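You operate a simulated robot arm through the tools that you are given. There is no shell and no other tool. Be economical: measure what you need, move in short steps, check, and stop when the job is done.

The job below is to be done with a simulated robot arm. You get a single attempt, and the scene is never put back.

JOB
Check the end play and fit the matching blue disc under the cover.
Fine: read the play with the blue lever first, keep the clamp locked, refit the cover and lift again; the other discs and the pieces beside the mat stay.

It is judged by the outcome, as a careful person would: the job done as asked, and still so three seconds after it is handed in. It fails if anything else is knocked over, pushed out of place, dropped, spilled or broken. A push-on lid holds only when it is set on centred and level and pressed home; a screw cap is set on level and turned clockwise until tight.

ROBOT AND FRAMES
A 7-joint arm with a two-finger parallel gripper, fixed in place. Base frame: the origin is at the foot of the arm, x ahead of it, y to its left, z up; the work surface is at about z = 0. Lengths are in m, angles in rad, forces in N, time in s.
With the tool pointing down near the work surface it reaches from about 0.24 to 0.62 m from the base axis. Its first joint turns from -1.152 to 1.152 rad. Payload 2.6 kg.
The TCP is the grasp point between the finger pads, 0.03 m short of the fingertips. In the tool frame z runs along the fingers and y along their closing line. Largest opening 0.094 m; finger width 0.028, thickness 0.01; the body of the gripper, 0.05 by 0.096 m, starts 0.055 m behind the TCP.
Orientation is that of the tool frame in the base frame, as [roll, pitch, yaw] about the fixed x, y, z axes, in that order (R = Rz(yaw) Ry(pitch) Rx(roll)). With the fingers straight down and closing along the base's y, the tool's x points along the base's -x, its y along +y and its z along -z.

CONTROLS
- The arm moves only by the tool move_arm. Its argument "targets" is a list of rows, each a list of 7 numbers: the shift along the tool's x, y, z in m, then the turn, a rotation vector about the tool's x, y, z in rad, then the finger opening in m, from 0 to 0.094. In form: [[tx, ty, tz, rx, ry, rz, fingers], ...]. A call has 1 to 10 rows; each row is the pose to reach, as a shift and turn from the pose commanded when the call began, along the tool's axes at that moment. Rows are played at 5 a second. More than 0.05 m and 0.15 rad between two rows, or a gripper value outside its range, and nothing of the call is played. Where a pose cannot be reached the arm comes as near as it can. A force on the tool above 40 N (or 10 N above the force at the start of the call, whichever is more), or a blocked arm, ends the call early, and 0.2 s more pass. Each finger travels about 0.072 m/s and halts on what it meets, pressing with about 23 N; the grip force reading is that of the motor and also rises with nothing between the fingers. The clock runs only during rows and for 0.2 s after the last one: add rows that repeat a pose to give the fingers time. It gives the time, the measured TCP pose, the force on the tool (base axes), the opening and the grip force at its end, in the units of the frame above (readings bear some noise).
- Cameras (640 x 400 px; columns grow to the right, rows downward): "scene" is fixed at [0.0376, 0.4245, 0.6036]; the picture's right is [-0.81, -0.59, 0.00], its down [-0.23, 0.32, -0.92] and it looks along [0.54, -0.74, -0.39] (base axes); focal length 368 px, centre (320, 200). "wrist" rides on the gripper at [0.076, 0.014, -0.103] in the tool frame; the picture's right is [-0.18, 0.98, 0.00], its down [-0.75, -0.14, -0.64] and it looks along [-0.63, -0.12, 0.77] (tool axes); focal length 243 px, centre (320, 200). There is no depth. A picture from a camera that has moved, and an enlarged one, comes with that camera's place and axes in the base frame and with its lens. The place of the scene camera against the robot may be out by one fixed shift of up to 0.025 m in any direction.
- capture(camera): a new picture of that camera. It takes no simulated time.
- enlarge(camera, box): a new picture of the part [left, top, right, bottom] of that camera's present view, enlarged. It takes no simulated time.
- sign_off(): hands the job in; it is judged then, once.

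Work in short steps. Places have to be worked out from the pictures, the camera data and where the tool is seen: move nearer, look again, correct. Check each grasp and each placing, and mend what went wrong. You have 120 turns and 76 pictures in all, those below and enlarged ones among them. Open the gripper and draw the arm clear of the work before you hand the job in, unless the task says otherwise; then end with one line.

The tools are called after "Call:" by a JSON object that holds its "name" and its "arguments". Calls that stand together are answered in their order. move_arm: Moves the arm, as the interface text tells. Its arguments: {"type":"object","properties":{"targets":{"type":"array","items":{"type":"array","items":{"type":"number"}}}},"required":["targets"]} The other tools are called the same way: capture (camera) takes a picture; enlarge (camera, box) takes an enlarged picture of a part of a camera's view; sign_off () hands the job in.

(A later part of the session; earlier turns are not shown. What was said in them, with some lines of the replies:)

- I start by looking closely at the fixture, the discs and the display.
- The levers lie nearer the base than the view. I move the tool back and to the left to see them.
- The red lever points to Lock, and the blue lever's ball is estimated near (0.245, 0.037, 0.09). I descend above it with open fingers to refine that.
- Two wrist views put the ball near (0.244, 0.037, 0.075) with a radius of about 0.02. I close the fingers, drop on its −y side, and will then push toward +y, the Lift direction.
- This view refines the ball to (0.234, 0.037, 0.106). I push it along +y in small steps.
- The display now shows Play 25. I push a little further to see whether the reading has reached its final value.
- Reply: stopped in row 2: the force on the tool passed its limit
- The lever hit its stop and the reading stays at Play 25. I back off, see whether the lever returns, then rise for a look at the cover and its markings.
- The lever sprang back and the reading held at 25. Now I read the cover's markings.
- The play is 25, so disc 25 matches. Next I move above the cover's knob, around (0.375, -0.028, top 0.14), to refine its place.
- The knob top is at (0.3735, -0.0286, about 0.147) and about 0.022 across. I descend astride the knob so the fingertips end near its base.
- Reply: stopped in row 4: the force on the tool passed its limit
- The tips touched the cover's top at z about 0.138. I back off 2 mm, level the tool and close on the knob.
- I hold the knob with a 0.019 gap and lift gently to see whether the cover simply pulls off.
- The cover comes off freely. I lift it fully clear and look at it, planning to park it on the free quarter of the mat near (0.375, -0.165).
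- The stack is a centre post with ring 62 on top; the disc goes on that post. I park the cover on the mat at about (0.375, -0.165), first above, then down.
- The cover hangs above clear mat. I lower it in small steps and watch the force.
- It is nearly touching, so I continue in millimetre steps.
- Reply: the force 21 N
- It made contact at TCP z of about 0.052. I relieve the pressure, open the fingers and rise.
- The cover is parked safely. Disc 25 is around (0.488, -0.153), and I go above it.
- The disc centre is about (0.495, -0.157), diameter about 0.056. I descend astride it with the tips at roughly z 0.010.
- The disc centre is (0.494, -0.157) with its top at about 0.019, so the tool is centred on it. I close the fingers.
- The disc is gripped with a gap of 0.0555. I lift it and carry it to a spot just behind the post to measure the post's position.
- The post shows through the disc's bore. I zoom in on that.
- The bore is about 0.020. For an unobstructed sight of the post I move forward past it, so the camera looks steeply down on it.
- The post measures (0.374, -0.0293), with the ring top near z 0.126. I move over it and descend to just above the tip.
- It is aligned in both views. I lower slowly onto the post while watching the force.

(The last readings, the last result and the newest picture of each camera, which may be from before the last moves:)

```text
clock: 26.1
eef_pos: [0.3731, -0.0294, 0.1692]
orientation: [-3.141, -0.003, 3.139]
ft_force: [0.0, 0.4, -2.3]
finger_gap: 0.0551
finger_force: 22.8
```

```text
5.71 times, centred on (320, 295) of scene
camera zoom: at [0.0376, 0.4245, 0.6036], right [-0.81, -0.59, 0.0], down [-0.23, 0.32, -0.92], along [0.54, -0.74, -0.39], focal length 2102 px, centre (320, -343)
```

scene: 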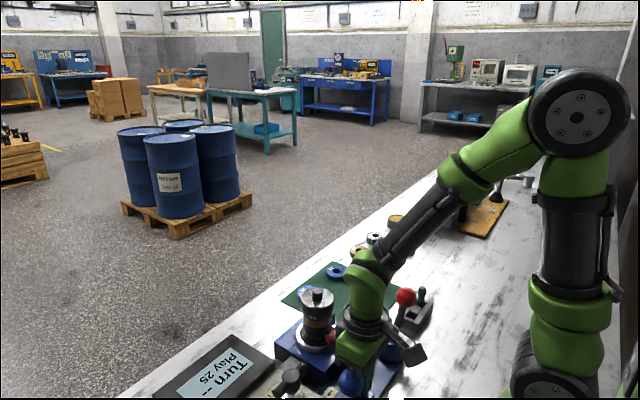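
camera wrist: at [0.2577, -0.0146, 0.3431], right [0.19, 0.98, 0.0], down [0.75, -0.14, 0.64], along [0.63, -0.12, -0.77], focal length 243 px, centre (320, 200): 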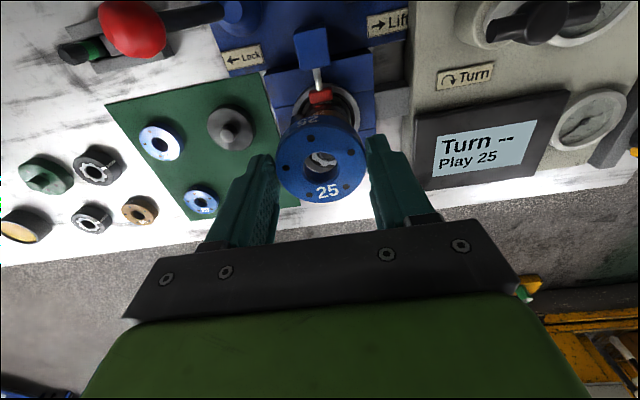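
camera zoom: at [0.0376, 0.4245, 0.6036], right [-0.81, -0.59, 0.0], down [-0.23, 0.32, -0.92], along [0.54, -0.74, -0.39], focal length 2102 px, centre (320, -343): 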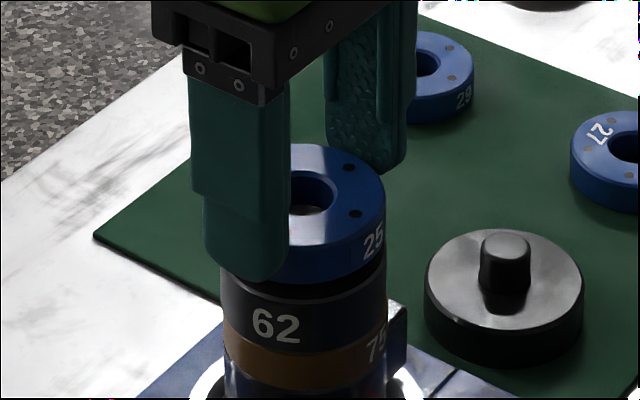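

Call:
{"name": "move_arm", "arguments": {"targets": [[0, 0, 0.002, 0, 0, 0, 0.045], [0, 0, 0.004, 0, 0, 0, 0.045], [0, 0, 0.006, 0, 0, 0, 0.045], [0, 0, 0.0075, 0, 0, 0, 0.045]]}}

Call:
{"name": "enlarge", "arguments": {"camera": "scene", "box": [280, 260, 360, 330]}}

```text
clock: 27.1
eef_pos: [0.3738, -0.0291, 0.1619]
orientation: [3.14, 0.002, 3.14]
ft_force: [-6.7, -0.7, 19.4]
finger_gap: 0.0555
finger_force: 22.9
```

```text
5.71 times, centred on (320, 295) of scene
camera zoom: at [0.0375, 0.4245, 0.6036], right [-0.81, -0.59, 0.0], down [-0.23, 0.32, -0.92], along [0.54, -0.74, -0.39], focal length 2102 px, centre (320, -343)
```

zoom: 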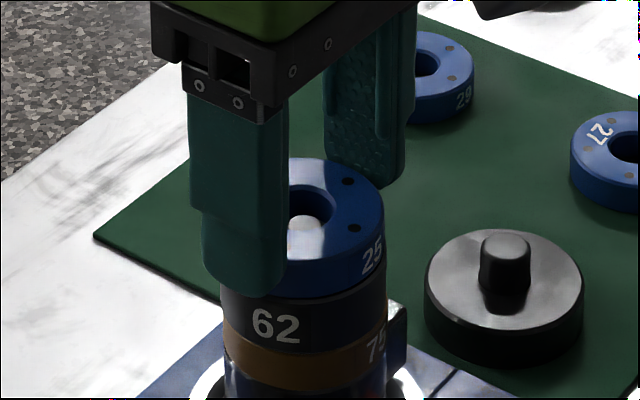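

The disc is seated on ring 62 with no gap, and force arose. I relieve the load, open and rise.

Call:
{"name": "move_arm", "arguments": {"targets": [[0, 0, -0.0015, 0, 0, 0, 0.05], [0, 0, -0.0015, 0, 0, 0, 0.065], [0, 0, -0.0015, 0, 0, 0, 0.08], [0, 0, -0.0015, 0, 0, 0, 0.08], [0, 0, -0.04, 0, 0, 0, 0.08], [-0.03, 0, -0.08, 0, 0, 0, 0.08], [-0.045, 0, -0.09, 0, 0, 0, 0.08]]}}

Call:
{"name": "capture", "arguments": {"camera": "wrist"}}

Call:
{"name": "enlarge", "arguments": {"camera": "scene", "box": [280, 260, 380, 345]}}

```text
clock: 28.7
eef_pos: [0.4195, -0.0297, 0.252]
orientation: [3.14, -0.002, -3.141]
ft_force: [0.0, 0.4, 0.5]
finger_gap: 0.0802
finger_force: 0.1
```

```text
28 pictures are left
camera wrist: at [0.3418, -0.0149, 0.3548], right [0.18, 0.98, 0.0], down [0.75, -0.14, 0.64], along [0.63, -0.12, -0.77], focal length 243 px, centre (320, 200)
```

wrist: 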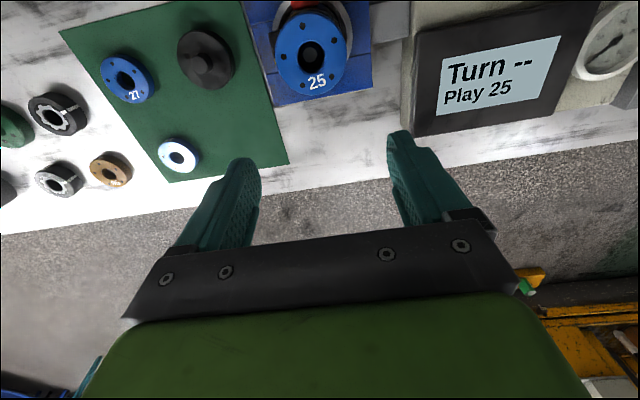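

```text
4.71 times, centred on (330, 302) of scene
camera zoom: at [0.0375, 0.4245, 0.6036], right [-0.81, -0.59, 0.0], down [-0.23, 0.32, -0.92], along [0.54, -0.74, -0.39], focal length 1731 px, centre (273, -282)
```

zoom: 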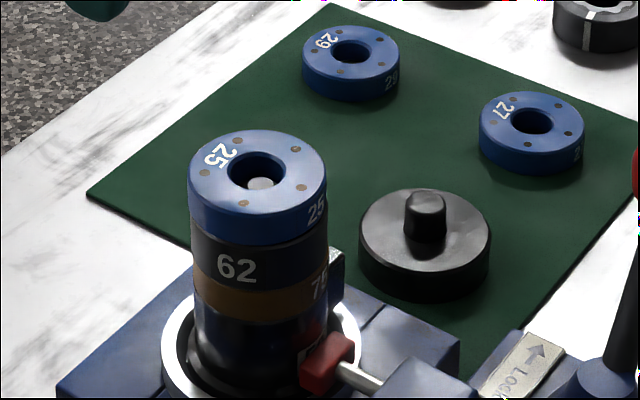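

Disc 25 sits flat and centred. I return to the cover's knob on the mat at (0.374, -0.166).

Call:
{"name": "move_arm", "arguments": {"targets": [[0.02, -0.04, 0, 0, 0, 0, 0.07], [0.035, -0.085, 0, 0, 0, 0, 0.05], [0.0455, -0.1365, 0, 0, 0, 0, 0.045], [0.0455, -0.1365, 0.045, 0, 0, 0, 0.045], [0.0455, -0.1365, 0.09, 0, 0, 0, 0.045], [0.0455, -0.1365, 0.135, 0, 0, 0, 0.045]]}}

Call:
{"name": "capture", "arguments": {"camera": "wrist"}}

```text
refused: row 3 steps farther than a row can; nothing moved
```

```text
26 pictures are left
camera wrist: at [0.3418, -0.0149, 0.3548], right [0.18, 0.98, 0.0], down [0.75, -0.14, 0.64], along [0.63, -0.12, -0.77], focal length 243 px, centre (320, 200)
```

wrist: 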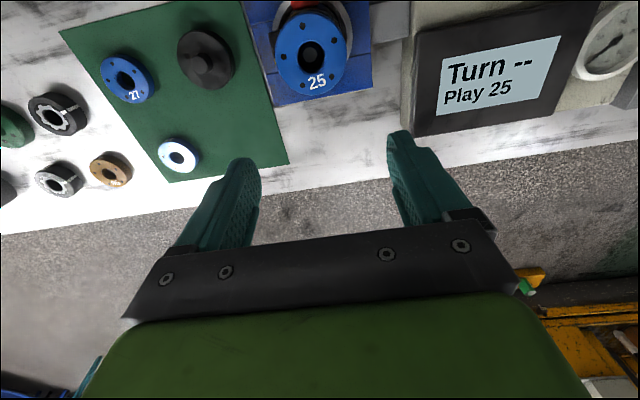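

One step was too long, so I split it more finely.

Call:
{"name": "move_arm", "arguments": {"targets": [[0.015, -0.035, 0, 0, 0, 0, 0.07], [0.03, -0.07, 0, 0, 0, 0, 0.05], [0.04, -0.105, 0, 0, 0, 0, 0.045], [0.0455, -0.1365, 0, 0, 0, 0, 0.045], [0.0455, -0.1365, 0.045, 0, 0, 0, 0.045], [0.0455, -0.1365, 0.09, 0, 0, 0, 0.045], [0.0455, -0.1365, 0.135, 0, 0, 0, 0.045], [0.0455, -0.1365, 0.155, 0, 0, 0, 0.045]]}}

Call:
{"name": "capture", "arguments": {"camera": "wrist"}}

```text
clock: 30.5
eef_pos: [0.3725, -0.1665, 0.0953]
orientation: [-3.141, 0.0, 3.139]
ft_force: [-0.6, 0.3, 0.1]
finger_gap: 0.045
finger_force: 0.1
```

```text
25 pictures are left
camera wrist: at [0.2955, -0.1508, 0.1981], right [0.19, 0.98, 0.0], down [0.75, -0.14, 0.64], along [0.63, -0.12, -0.77], focal length 243 px, centre (320, 200)
```

wrist: 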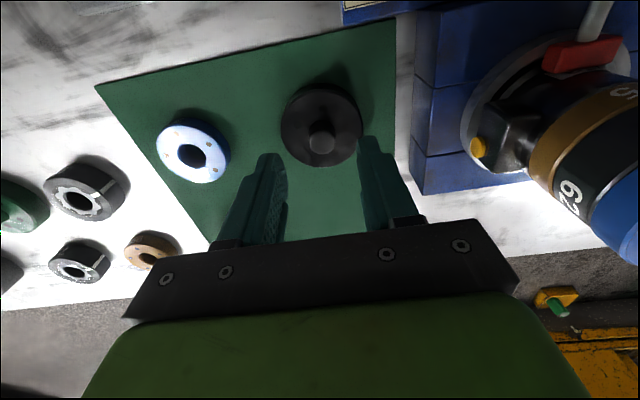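

I descend to the earlier grasp height and close on the knob.

Call:
{"name": "move_arm", "arguments": {"targets": [[-0.0005, 0.0005, 0.02, 0, 0, 0, 0.045], [-0.0005, 0.0005, 0.035, 0, 0, 0, 0.045], [-0.0005, 0.0005, 0.0415, 0, 0, 0, 0.045], [-0.0005, 0.0005, 0.0415, 0, 0, 0, 0.02], [-0.0005, 0.0005, 0.0415, 0, 0, 0, 0.0], [-0.0005, 0.0005, 0.0415, 0, 0, 0, 0.0]]}}

Call:
{"name": "capture", "arguments": {"camera": "wrist"}}

```text
clock: 31.9
eef_pos: [0.3727, -0.1648, 0.054]
orientation: [3.139, -0.001, 3.141]
ft_force: [1.0, -1.5, -0.5]
finger_gap: 0.0191
finger_force: 23.1
```

```text
24 pictures are left
camera wrist: at [0.2963, -0.1499, 0.1567], right [0.18, 0.98, 0.0], down [0.75, -0.14, 0.64], along [0.63, -0.12, -0.77], focal length 243 px, centre (320, 200)
```

wrist: 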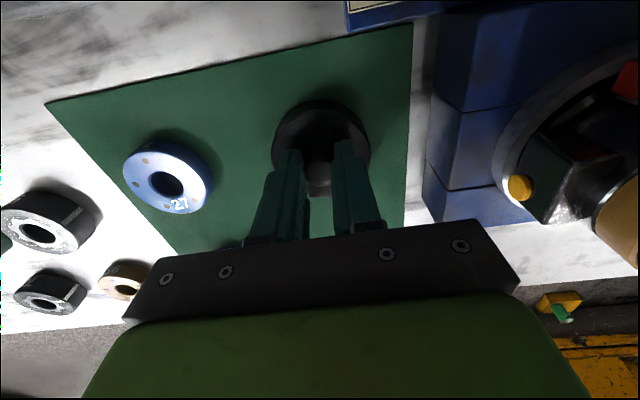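

I have the cover. Lifting it and carrying it over the stack.

Call:
{"name": "move_arm", "arguments": {"targets": [[0, 0, -0.045, 0, 0, 0, 0], [0, 0, -0.09, 0, 0, 0, 0], [0, 0, -0.135, 0, 0, 0, 0], [0, 0, -0.18, 0, 0, 0, 0], [0, 0, -0.206, 0, 0, 0, 0], [0, 0.045, -0.206, 0, 0, 0, 0], [0, 0.09, -0.206, 0, 0, 0, 0], [0, 0.136, -0.206, 0, 0, 0, 0], [0, 0.136, -0.17, 0, 0, 0, 0], [0, 0.136, -0.17, 0, 0, 0, 0]]}}

Call:
{"name": "enlarge", "arguments": {"camera": "scene", "box": [270, 240, 370, 340]}}

Call:
{"name": "enlarge", "arguments": {"camera": "wrist", "box": [250, 40, 390, 210]}}

```text
clock: 34.1
eef_pos: [0.3734, -0.0297, 0.2232]
orientation: [3.14, -0.001, 3.14]
ft_force: [0.0, 0.4, -2.3]
finger_gap: 0.0193
finger_force: 22.6
```

```text
4.00 times, centred on (320, 290) of scene
camera zoom: at [0.0376, 0.4245, 0.6036], right [-0.81, -0.59, 0.0], down [-0.23, 0.32, -0.92], along [0.54, -0.74, -0.39], focal length 1472 px, centre (320, -160)
```

zoom: 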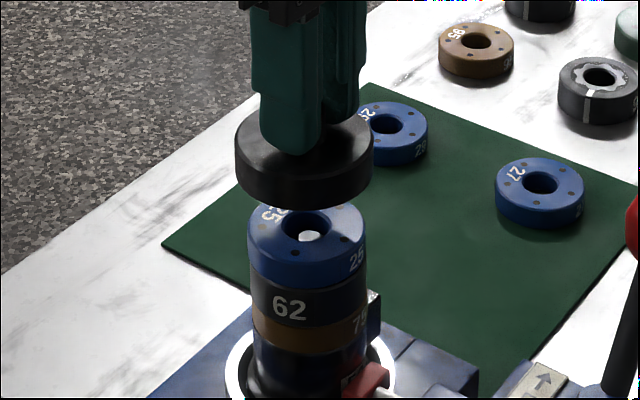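

```text
2.35 times, centred on (320, 125) of wrist
camera zoom: at [0.2975, -0.0142, 0.3265], right [0.19, 0.98, 0.0], down [0.75, -0.14, 0.64], along [0.63, -0.12, -0.77], focal length 571 px, centre (320, 376)
```

zoom: 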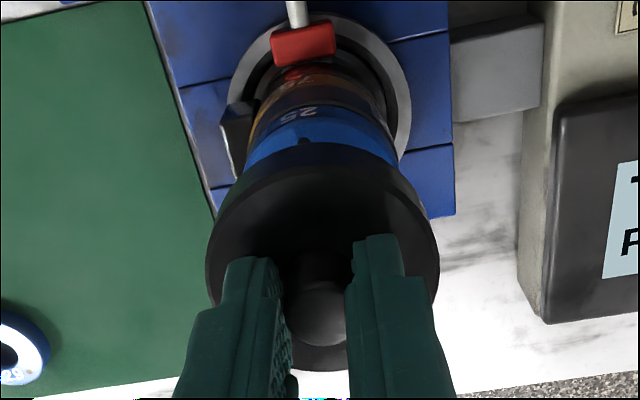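

The cover is aligned above the disc; seating is expected near TCP z 0.186. I lower to just above it.

Call:
{"name": "move_arm", "arguments": {"targets": [[-0.0005, 0.0003, 0.015, 0, 0, 0, 0], [-0.0005, 0.0003, 0.025, 0, 0, 0, 0], [-0.0005, 0.0003, 0.029, 0, 0, 0, 0], [-0.0005, 0.0003, 0.029, 0, 0, 0, 0]]}}

Call:
{"name": "enlarge", "arguments": {"camera": "scene", "box": [280, 250, 360, 320]}}

Call:
{"name": "enlarge", "arguments": {"camera": "wrist", "box": [250, 40, 390, 210]}}

```text
clock: 35.1
eef_pos: [0.3738, -0.0301, 0.1942]
orientation: [3.141, -0.001, 3.139]
ft_force: [-0.5, -0.1, -2.8]
finger_gap: 0.019
finger_force: 23.4
```

```text
5.71 times, centred on (320, 285) of scene
camera zoom: at [0.0376, 0.4245, 0.6036], right [-0.81, -0.59, 0.0], down [-0.23, 0.32, -0.92], along [0.54, -0.74, -0.39], focal length 2102 px, centre (320, -286)
```

zoom: 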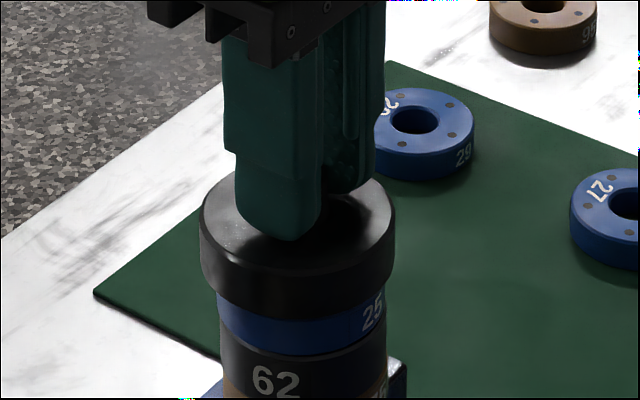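

```text
2.35 times, centred on (320, 125) of wrist
camera zoom: at [0.2974, -0.0139, 0.2979], right [0.19, 0.98, 0.0], down [0.75, -0.14, 0.64], along [0.63, -0.12, -0.77], focal length 571 px, centre (320, 376)
```

zoom: 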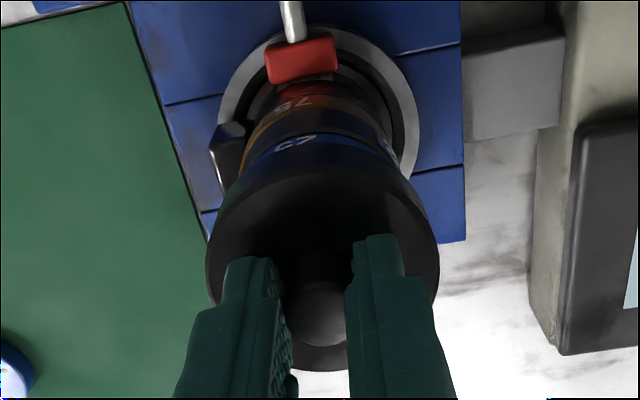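

It is well centred. I lower onto the disc in small steps.

Call:
{"name": "move_arm", "arguments": {"targets": [[0, 0.0003, 0.002, 0, 0, 0, 0], [0, 0.0003, 0.004, 0, 0, 0, 0], [0, 0.0003, 0.006, 0, 0, 0, 0], [0, 0.0003, 0.008, 0, 0, 0, 0]]}}

Call:
{"name": "enlarge", "arguments": {"camera": "scene", "box": [280, 250, 360, 320]}}

```text
clock: 36.1
eef_pos: [0.3729, -0.0288, 0.1877]
orientation: [3.14, 0.0, 3.141]
ft_force: [-0.1, 0.6, -2.4]
finger_gap: 0.0189
finger_force: 23.1
```

```text
5.71 times, centred on (320, 285) of scene
camera zoom: at [0.0376, 0.4245, 0.6036], right [-0.81, -0.59, 0.0], down [-0.23, 0.32, -0.92], along [0.54, -0.74, -0.39], focal length 2102 px, centre (320, -286)
```

zoom: 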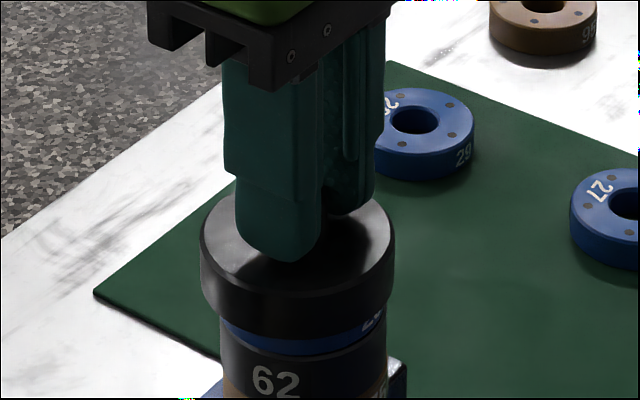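

Call:
{"name": "move_arm", "arguments": {"targets": [[0, 0, 0.0015, 0, 0, 0, 0], [0, 0, 0.003, 0, 0, 0, 0], [0, 0, 0.0045, 0, 0, 0, 0], [0, 0, 0.006, 0, 0, 0, 0]]}}

Call:
{"name": "enlarge", "arguments": {"camera": "scene", "box": [280, 250, 360, 320]}}

```text
clock: 37.1
eef_pos: [0.3744, -0.0273, 0.1832]
orientation: [-3.141, 0.003, -3.142]
ft_force: [-1.6, 1.3, 20.7]
finger_gap: 0.019
finger_force: 22.5
```

```text
5.71 times, centred on (320, 285) of scene
camera zoom: at [0.0375, 0.4245, 0.6036], right [-0.81, -0.59, 0.0], down [-0.23, 0.32, -0.92], along [0.54, -0.74, -0.39], focal length 2102 px, centre (320, -286)
```

zoom: 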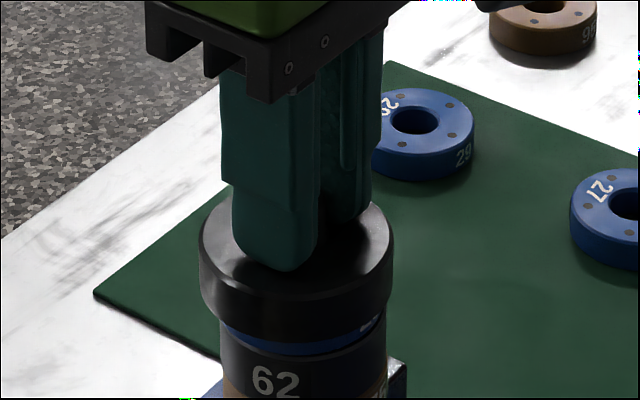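

Contact is at 20 N and the cover is level. I press slightly more to be sure it is home.

Call:
{"name": "move_arm", "arguments": {"targets": [[0, 0, 0.001, 0, 0, 0, 0], [0, 0, 0.002, 0, 0, 0, 0], [0, 0, 0.002, 0, 0, 0, 0]]}}

```text
clock: 37.6
eef_pos: [0.3749, -0.0288, 0.1818]
orientation: [3.139, 0.005, 3.139]
ft_force: [-0.9, 0.1, 2.2]
finger_gap: 0.0191
finger_force: 22.8
stopped in row 2: the force on the tool passed its limit (the readings are from after the stop); the commanded pose is now the measured one
```

It was pressed with about 40 N and is solid. I release, rise and inspect.

Call:
{"name": "move_arm", "arguments": {"targets": [[0, 0, -0.001, 0, 0, 0, 0.0], [0, 0, -0.001, 0, 0, 0, 0.025], [0, 0, -0.001, 0, 0, 0, 0.045], [0, 0, -0.001, 0, 0, 0, 0.045], [0, 0, -0.04, 0, 0, 0, 0.045], [0, 0, -0.075, 0, 0, 0, 0.03]]}}

Call:
{"name": "enlarge", "arguments": {"camera": "scene", "box": [280, 260, 380, 345]}}

Call:
{"name": "capture", "arguments": {"camera": "wrist"}}

```text
clock: 39.0
eef_pos: [0.3744, -0.0288, 0.2579]
orientation: [-3.141, 0.004, -3.141]
ft_force: [0.7, -0.1, 0.0]
finger_gap: 0.0301
finger_force: 0.1
```

```text
4.71 times, centred on (330, 302) of scene
camera zoom: at [0.0376, 0.4245, 0.6036], right [-0.81, -0.59, 0.0], down [-0.23, 0.32, -0.92], along [0.54, -0.74, -0.39], focal length 1731 px, centre (273, -282)
```

zoom: 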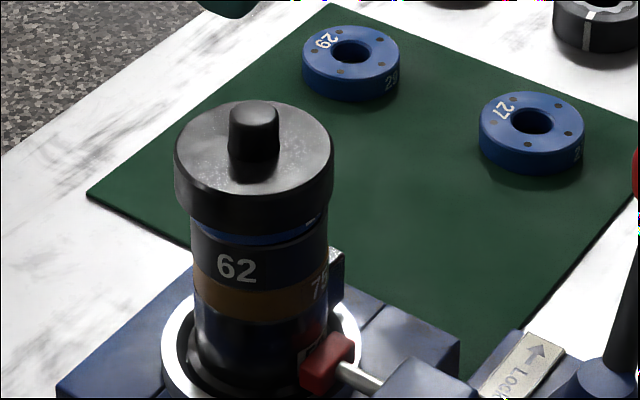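

```text
16 pictures are left
camera wrist: at [0.2974, -0.0135, 0.3602], right [0.19, 0.98, 0.0], down [0.75, -0.14, 0.64], along [0.63, -0.12, -0.76], focal length 243 px, centre (320, 200)
```

wrist: 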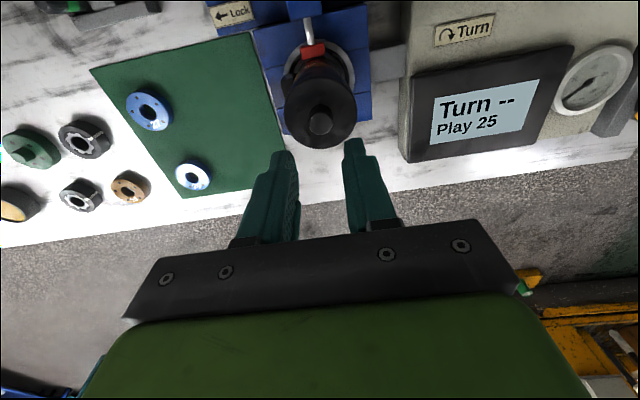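

The cover is level and centred. I go to the −y side of the blue lever with closed fingers to lift again.

Call:
{"name": "move_arm", "arguments": {"targets": [[0.04, 0.0, 0, 0, 0.003, 0, 0.0], [0.08, 0.008, 0, 0, 0.003, 0, 0.0], [0.12, 0.016, 0.01, 0, 0.003, 0, 0.0], [0.135, 0.016, 0.03, 0, 0.003, 0, 0.0], [0.135, 0.016, 0.07, 0, 0.003, 0, 0.0], [0.135, 0.016, 0.11, 0, 0.003, 0, 0.0], [0.135, 0.016, 0.15, 0, 0.003, 0, 0.0], [0.135, 0.016, 0.18, 0, 0.003, 0, 0.0]]}}

Call:
{"name": "capture", "arguments": {"camera": "wrist"}}

```text
clock: 40.8
eef_pos: [0.24, -0.013, 0.0775]
orientation: [3.139, 0.001, -3.141]
ft_force: [-0.1, -0.3, -0.7]
finger_gap: 0.0
finger_force: 23.0
```

```text
15 pictures are left
camera wrist: at [0.1631, 0.0022, 0.1797], right [0.18, 0.98, 0.0], down [0.75, -0.14, 0.64], along [0.63, -0.12, -0.77], focal length 243 px, centre (320, 200)
```

wrist: 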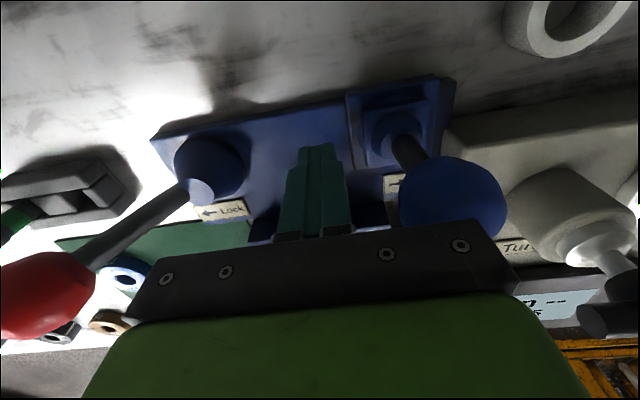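

The ball is in the same place as before, so I push it toward Lift up to the earlier position.

Call:
{"name": "move_arm", "arguments": {"targets": [[0, 0.012, 0, 0, 0, 0, 0], [0, 0.022, 0, 0, 0, 0, 0], [0, 0.032, 0, 0, 0, 0, 0], [0, 0.042, 0, 0, 0, 0, 0], [0, 0.044, 0, 0, 0, 0, 0]]}}

Call:
{"name": "enlarge", "arguments": {"camera": "scene", "box": [150, 270, 430, 400]}}

```text
clock: 42.0
eef_pos: [0.2399, 0.0308, 0.0776]
orientation: [-3.141, 0.001, 3.139]
ft_force: [-0.3, -4.6, -2.0]
finger_gap: 0.0002
finger_force: 22.6
```

```text
2.29 times, centred on (290, 335) of scene
camera zoom: at [0.0376, 0.4245, 0.6036], right [-0.81, -0.59, 0.0], down [-0.23, 0.32, -0.92], along [0.54, -0.74, -0.39], focal length 841 px, centre (389, -109)
```

zoom: 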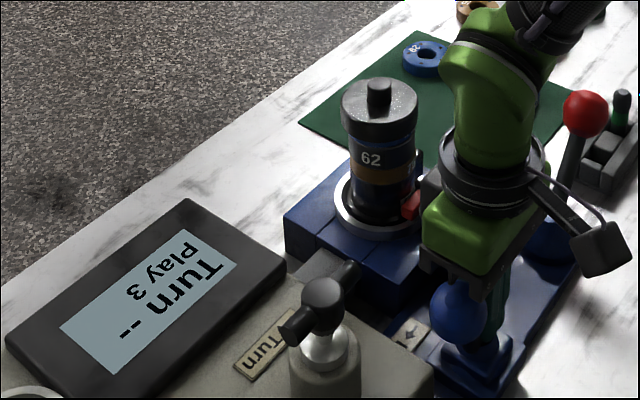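

The second lift shows Play 3. I push gently to the stop to confirm that value.

Call:
{"name": "move_arm", "arguments": {"targets": [[0, 0.002, 0, 0, 0, 0, 0], [0, 0.004, 0, 0, 0, 0, 0], [0, 0.005, 0, 0, 0, 0, 0]]}}

Call:
{"name": "enlarge", "arguments": {"camera": "scene", "box": [150, 270, 430, 400]}}

```text
clock: 42.8
eef_pos: [0.2407, 0.0352, 0.077]
orientation: [-3.14, 0.0, 3.139]
ft_force: [1.5, -23.5, -7.5]
finger_gap: 0.0001
finger_force: 23.1
```

```text
2.29 times, centred on (290, 335) of scene
camera zoom: at [0.0376, 0.4244, 0.6036], right [-0.81, -0.59, 0.0], down [-0.23, 0.32, -0.92], along [0.54, -0.74, -0.39], focal length 841 px, centre (389, -109)
```

zoom: 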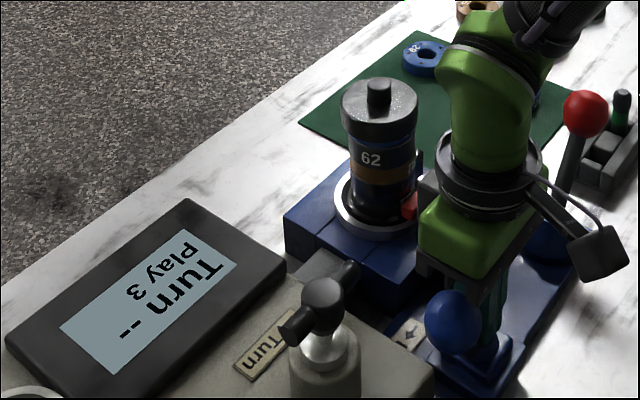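

It is stable at 3. I release the lever, raise, and look at the gauge and panel for an acceptance mark.

Call:
{"name": "move_arm", "arguments": {"targets": [[0, -0.02, 0, 0, 0, 0, 0], [0, -0.05, 0, 0, 0, 0, 0], [0, -0.05, 0.0, 0, 0, 0, 0], [0, -0.05, -0.04, 0, 0, 0, 0], [0, -0.05, -0.08, 0, 0, 0, 0], [0, -0.05, -0.12, 0, 0, 0, 0], [0, -0.05, -0.16, 0, 0, 0, 0], [0, -0.01, -0.18, 0, 0, 0, 0], [0, 0.03, -0.2, 0, 0, 0, 0], [0, 0.07, -0.22, 0, 0, 0, 0]]}}

Call:
{"name": "capture", "arguments": {"camera": "wrist"}}

Call:
{"name": "enlarge", "arguments": {"camera": "wrist", "box": [250, 0, 640, 240]}}

```text
clock: 45.0
eef_pos: [0.2399, 0.106, 0.297]
orientation: [3.14, 0.001, 3.139]
ft_force: [0.1, 0.3, 0.1]
finger_gap: 0.0
finger_force: 22.6
```

```text
12 pictures are left
camera wrist: at [0.163, 0.1207, 0.3999], right [0.19, 0.98, 0.0], down [0.75, -0.14, 0.64], along [0.63, -0.12, -0.77], focal length 243 px, centre (320, 200)
```

wrist: 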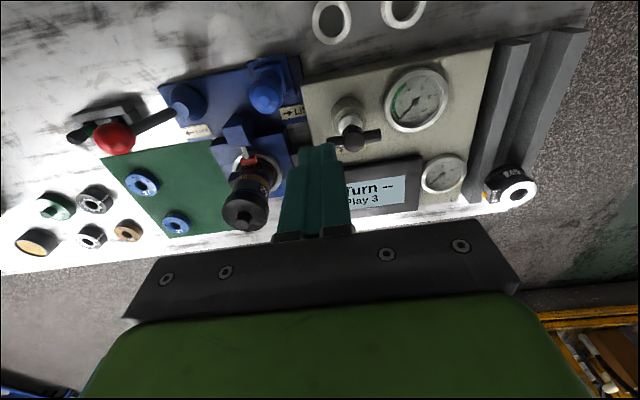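

```text
1.64 times, centred on (445, 120) of wrist
camera zoom: at [0.163, 0.1207, 0.3999], right [0.19, 0.98, 0.0], down [0.75, -0.14, 0.64], along [0.63, -0.12, -0.77], focal length 398 px, centre (115, 331)
```

zoom: 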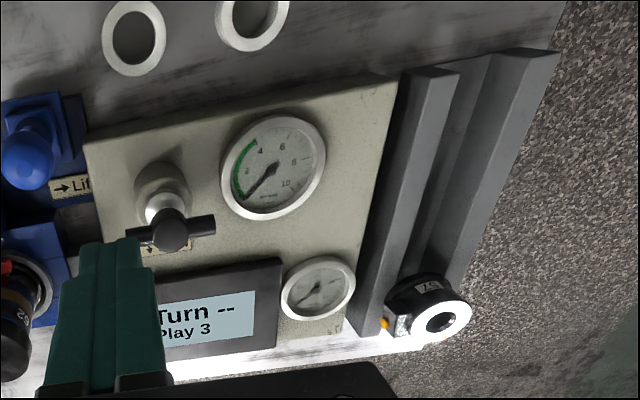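

Call:
{"name": "enlarge", "arguments": {"camera": "wrist", "box": [375, 55, 475, 205]}}

Call:
{"name": "enlarge", "arguments": {"camera": "wrist", "box": [170, 60, 310, 240]}}

```text
2.67 times, centred on (425, 130) of wrist
camera zoom: at [0.163, 0.1207, 0.3999], right [0.19, 0.98, 0.0], down [0.75, -0.14, 0.64], along [0.63, -0.12, -0.77], focal length 647 px, centre (40, 387)
```

zoom: 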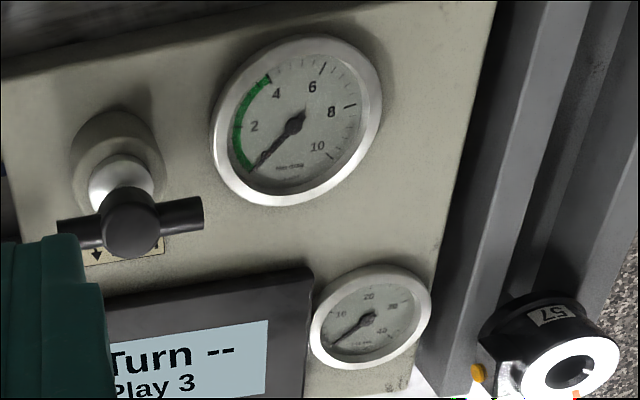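

```text
2.22 times, centred on (240, 150) of wrist
camera zoom: at [0.163, 0.1207, 0.3999], right [0.19, 0.98, 0.0], down [0.75, -0.14, 0.64], along [0.63, -0.12, -0.77], focal length 539 px, centre (498, 311)
```

zoom: 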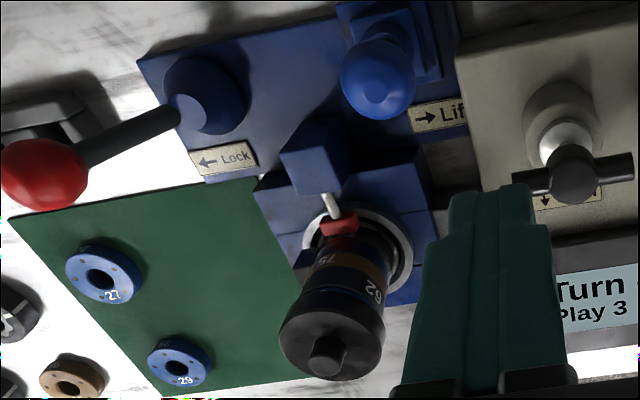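

Play has dropped from 25 to 3, inside the green band if that gauge applies. The cover is level, the clamp is locked and the lever has returned. I draw the arm up, open the gripper and make a last check.

Call:
{"name": "move_arm", "arguments": {"targets": [[0, 0, -0.04, 0, 0, 0, 0.03], [0, 0, -0.08, 0, 0, 0, 0.06], [0, 0, -0.12, 0, 0, 0, 0.09], [0, 0, -0.12, 0, 0, 0, 0.09]]}}

Call:
{"name": "capture", "arguments": {"camera": "scene"}}

Call:
{"name": "enlarge", "arguments": {"camera": "scene", "box": [150, 220, 440, 400]}}

```text
clock: 46.0
eef_pos: [0.2408, 0.1072, 0.4184]
orientation: [3.142, 0.001, 3.14]
ft_force: [0.4, 0.3, -0.1]
finger_gap: 0.0898
finger_force: 0.1
```

```text
8 pictures are left
```

scene: 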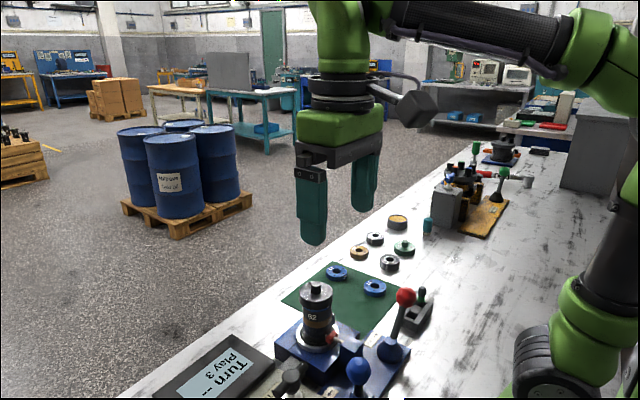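

```text
2.21 times, centred on (295, 310) of scene
camera zoom: at [0.0376, 0.4245, 0.6036], right [-0.81, -0.59, 0.0], down [-0.23, 0.32, -0.92], along [0.54, -0.74, -0.39], focal length 812 px, centre (375, -43)
```

zoom: 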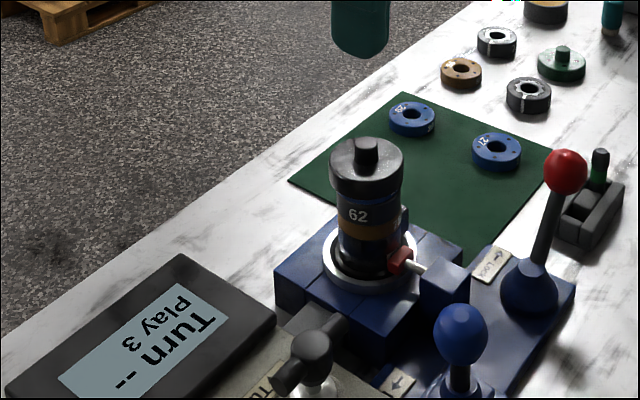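

Everything is in place: disc 25 is under the level cover, the clamp is locked, and the other discs and the side pieces have not moved. I hand the job in.

Call:
{"name": "sign_off", "arguments": {}}

```text
The job is handed in.
```

The blue lever read Play 25, so I fitted disc 25, refitted the cover and lifted again: Play now reads 3, not 0, and I found no stated limit to check it against; the clamp stayed locked and the other discs and pieces stayed put.
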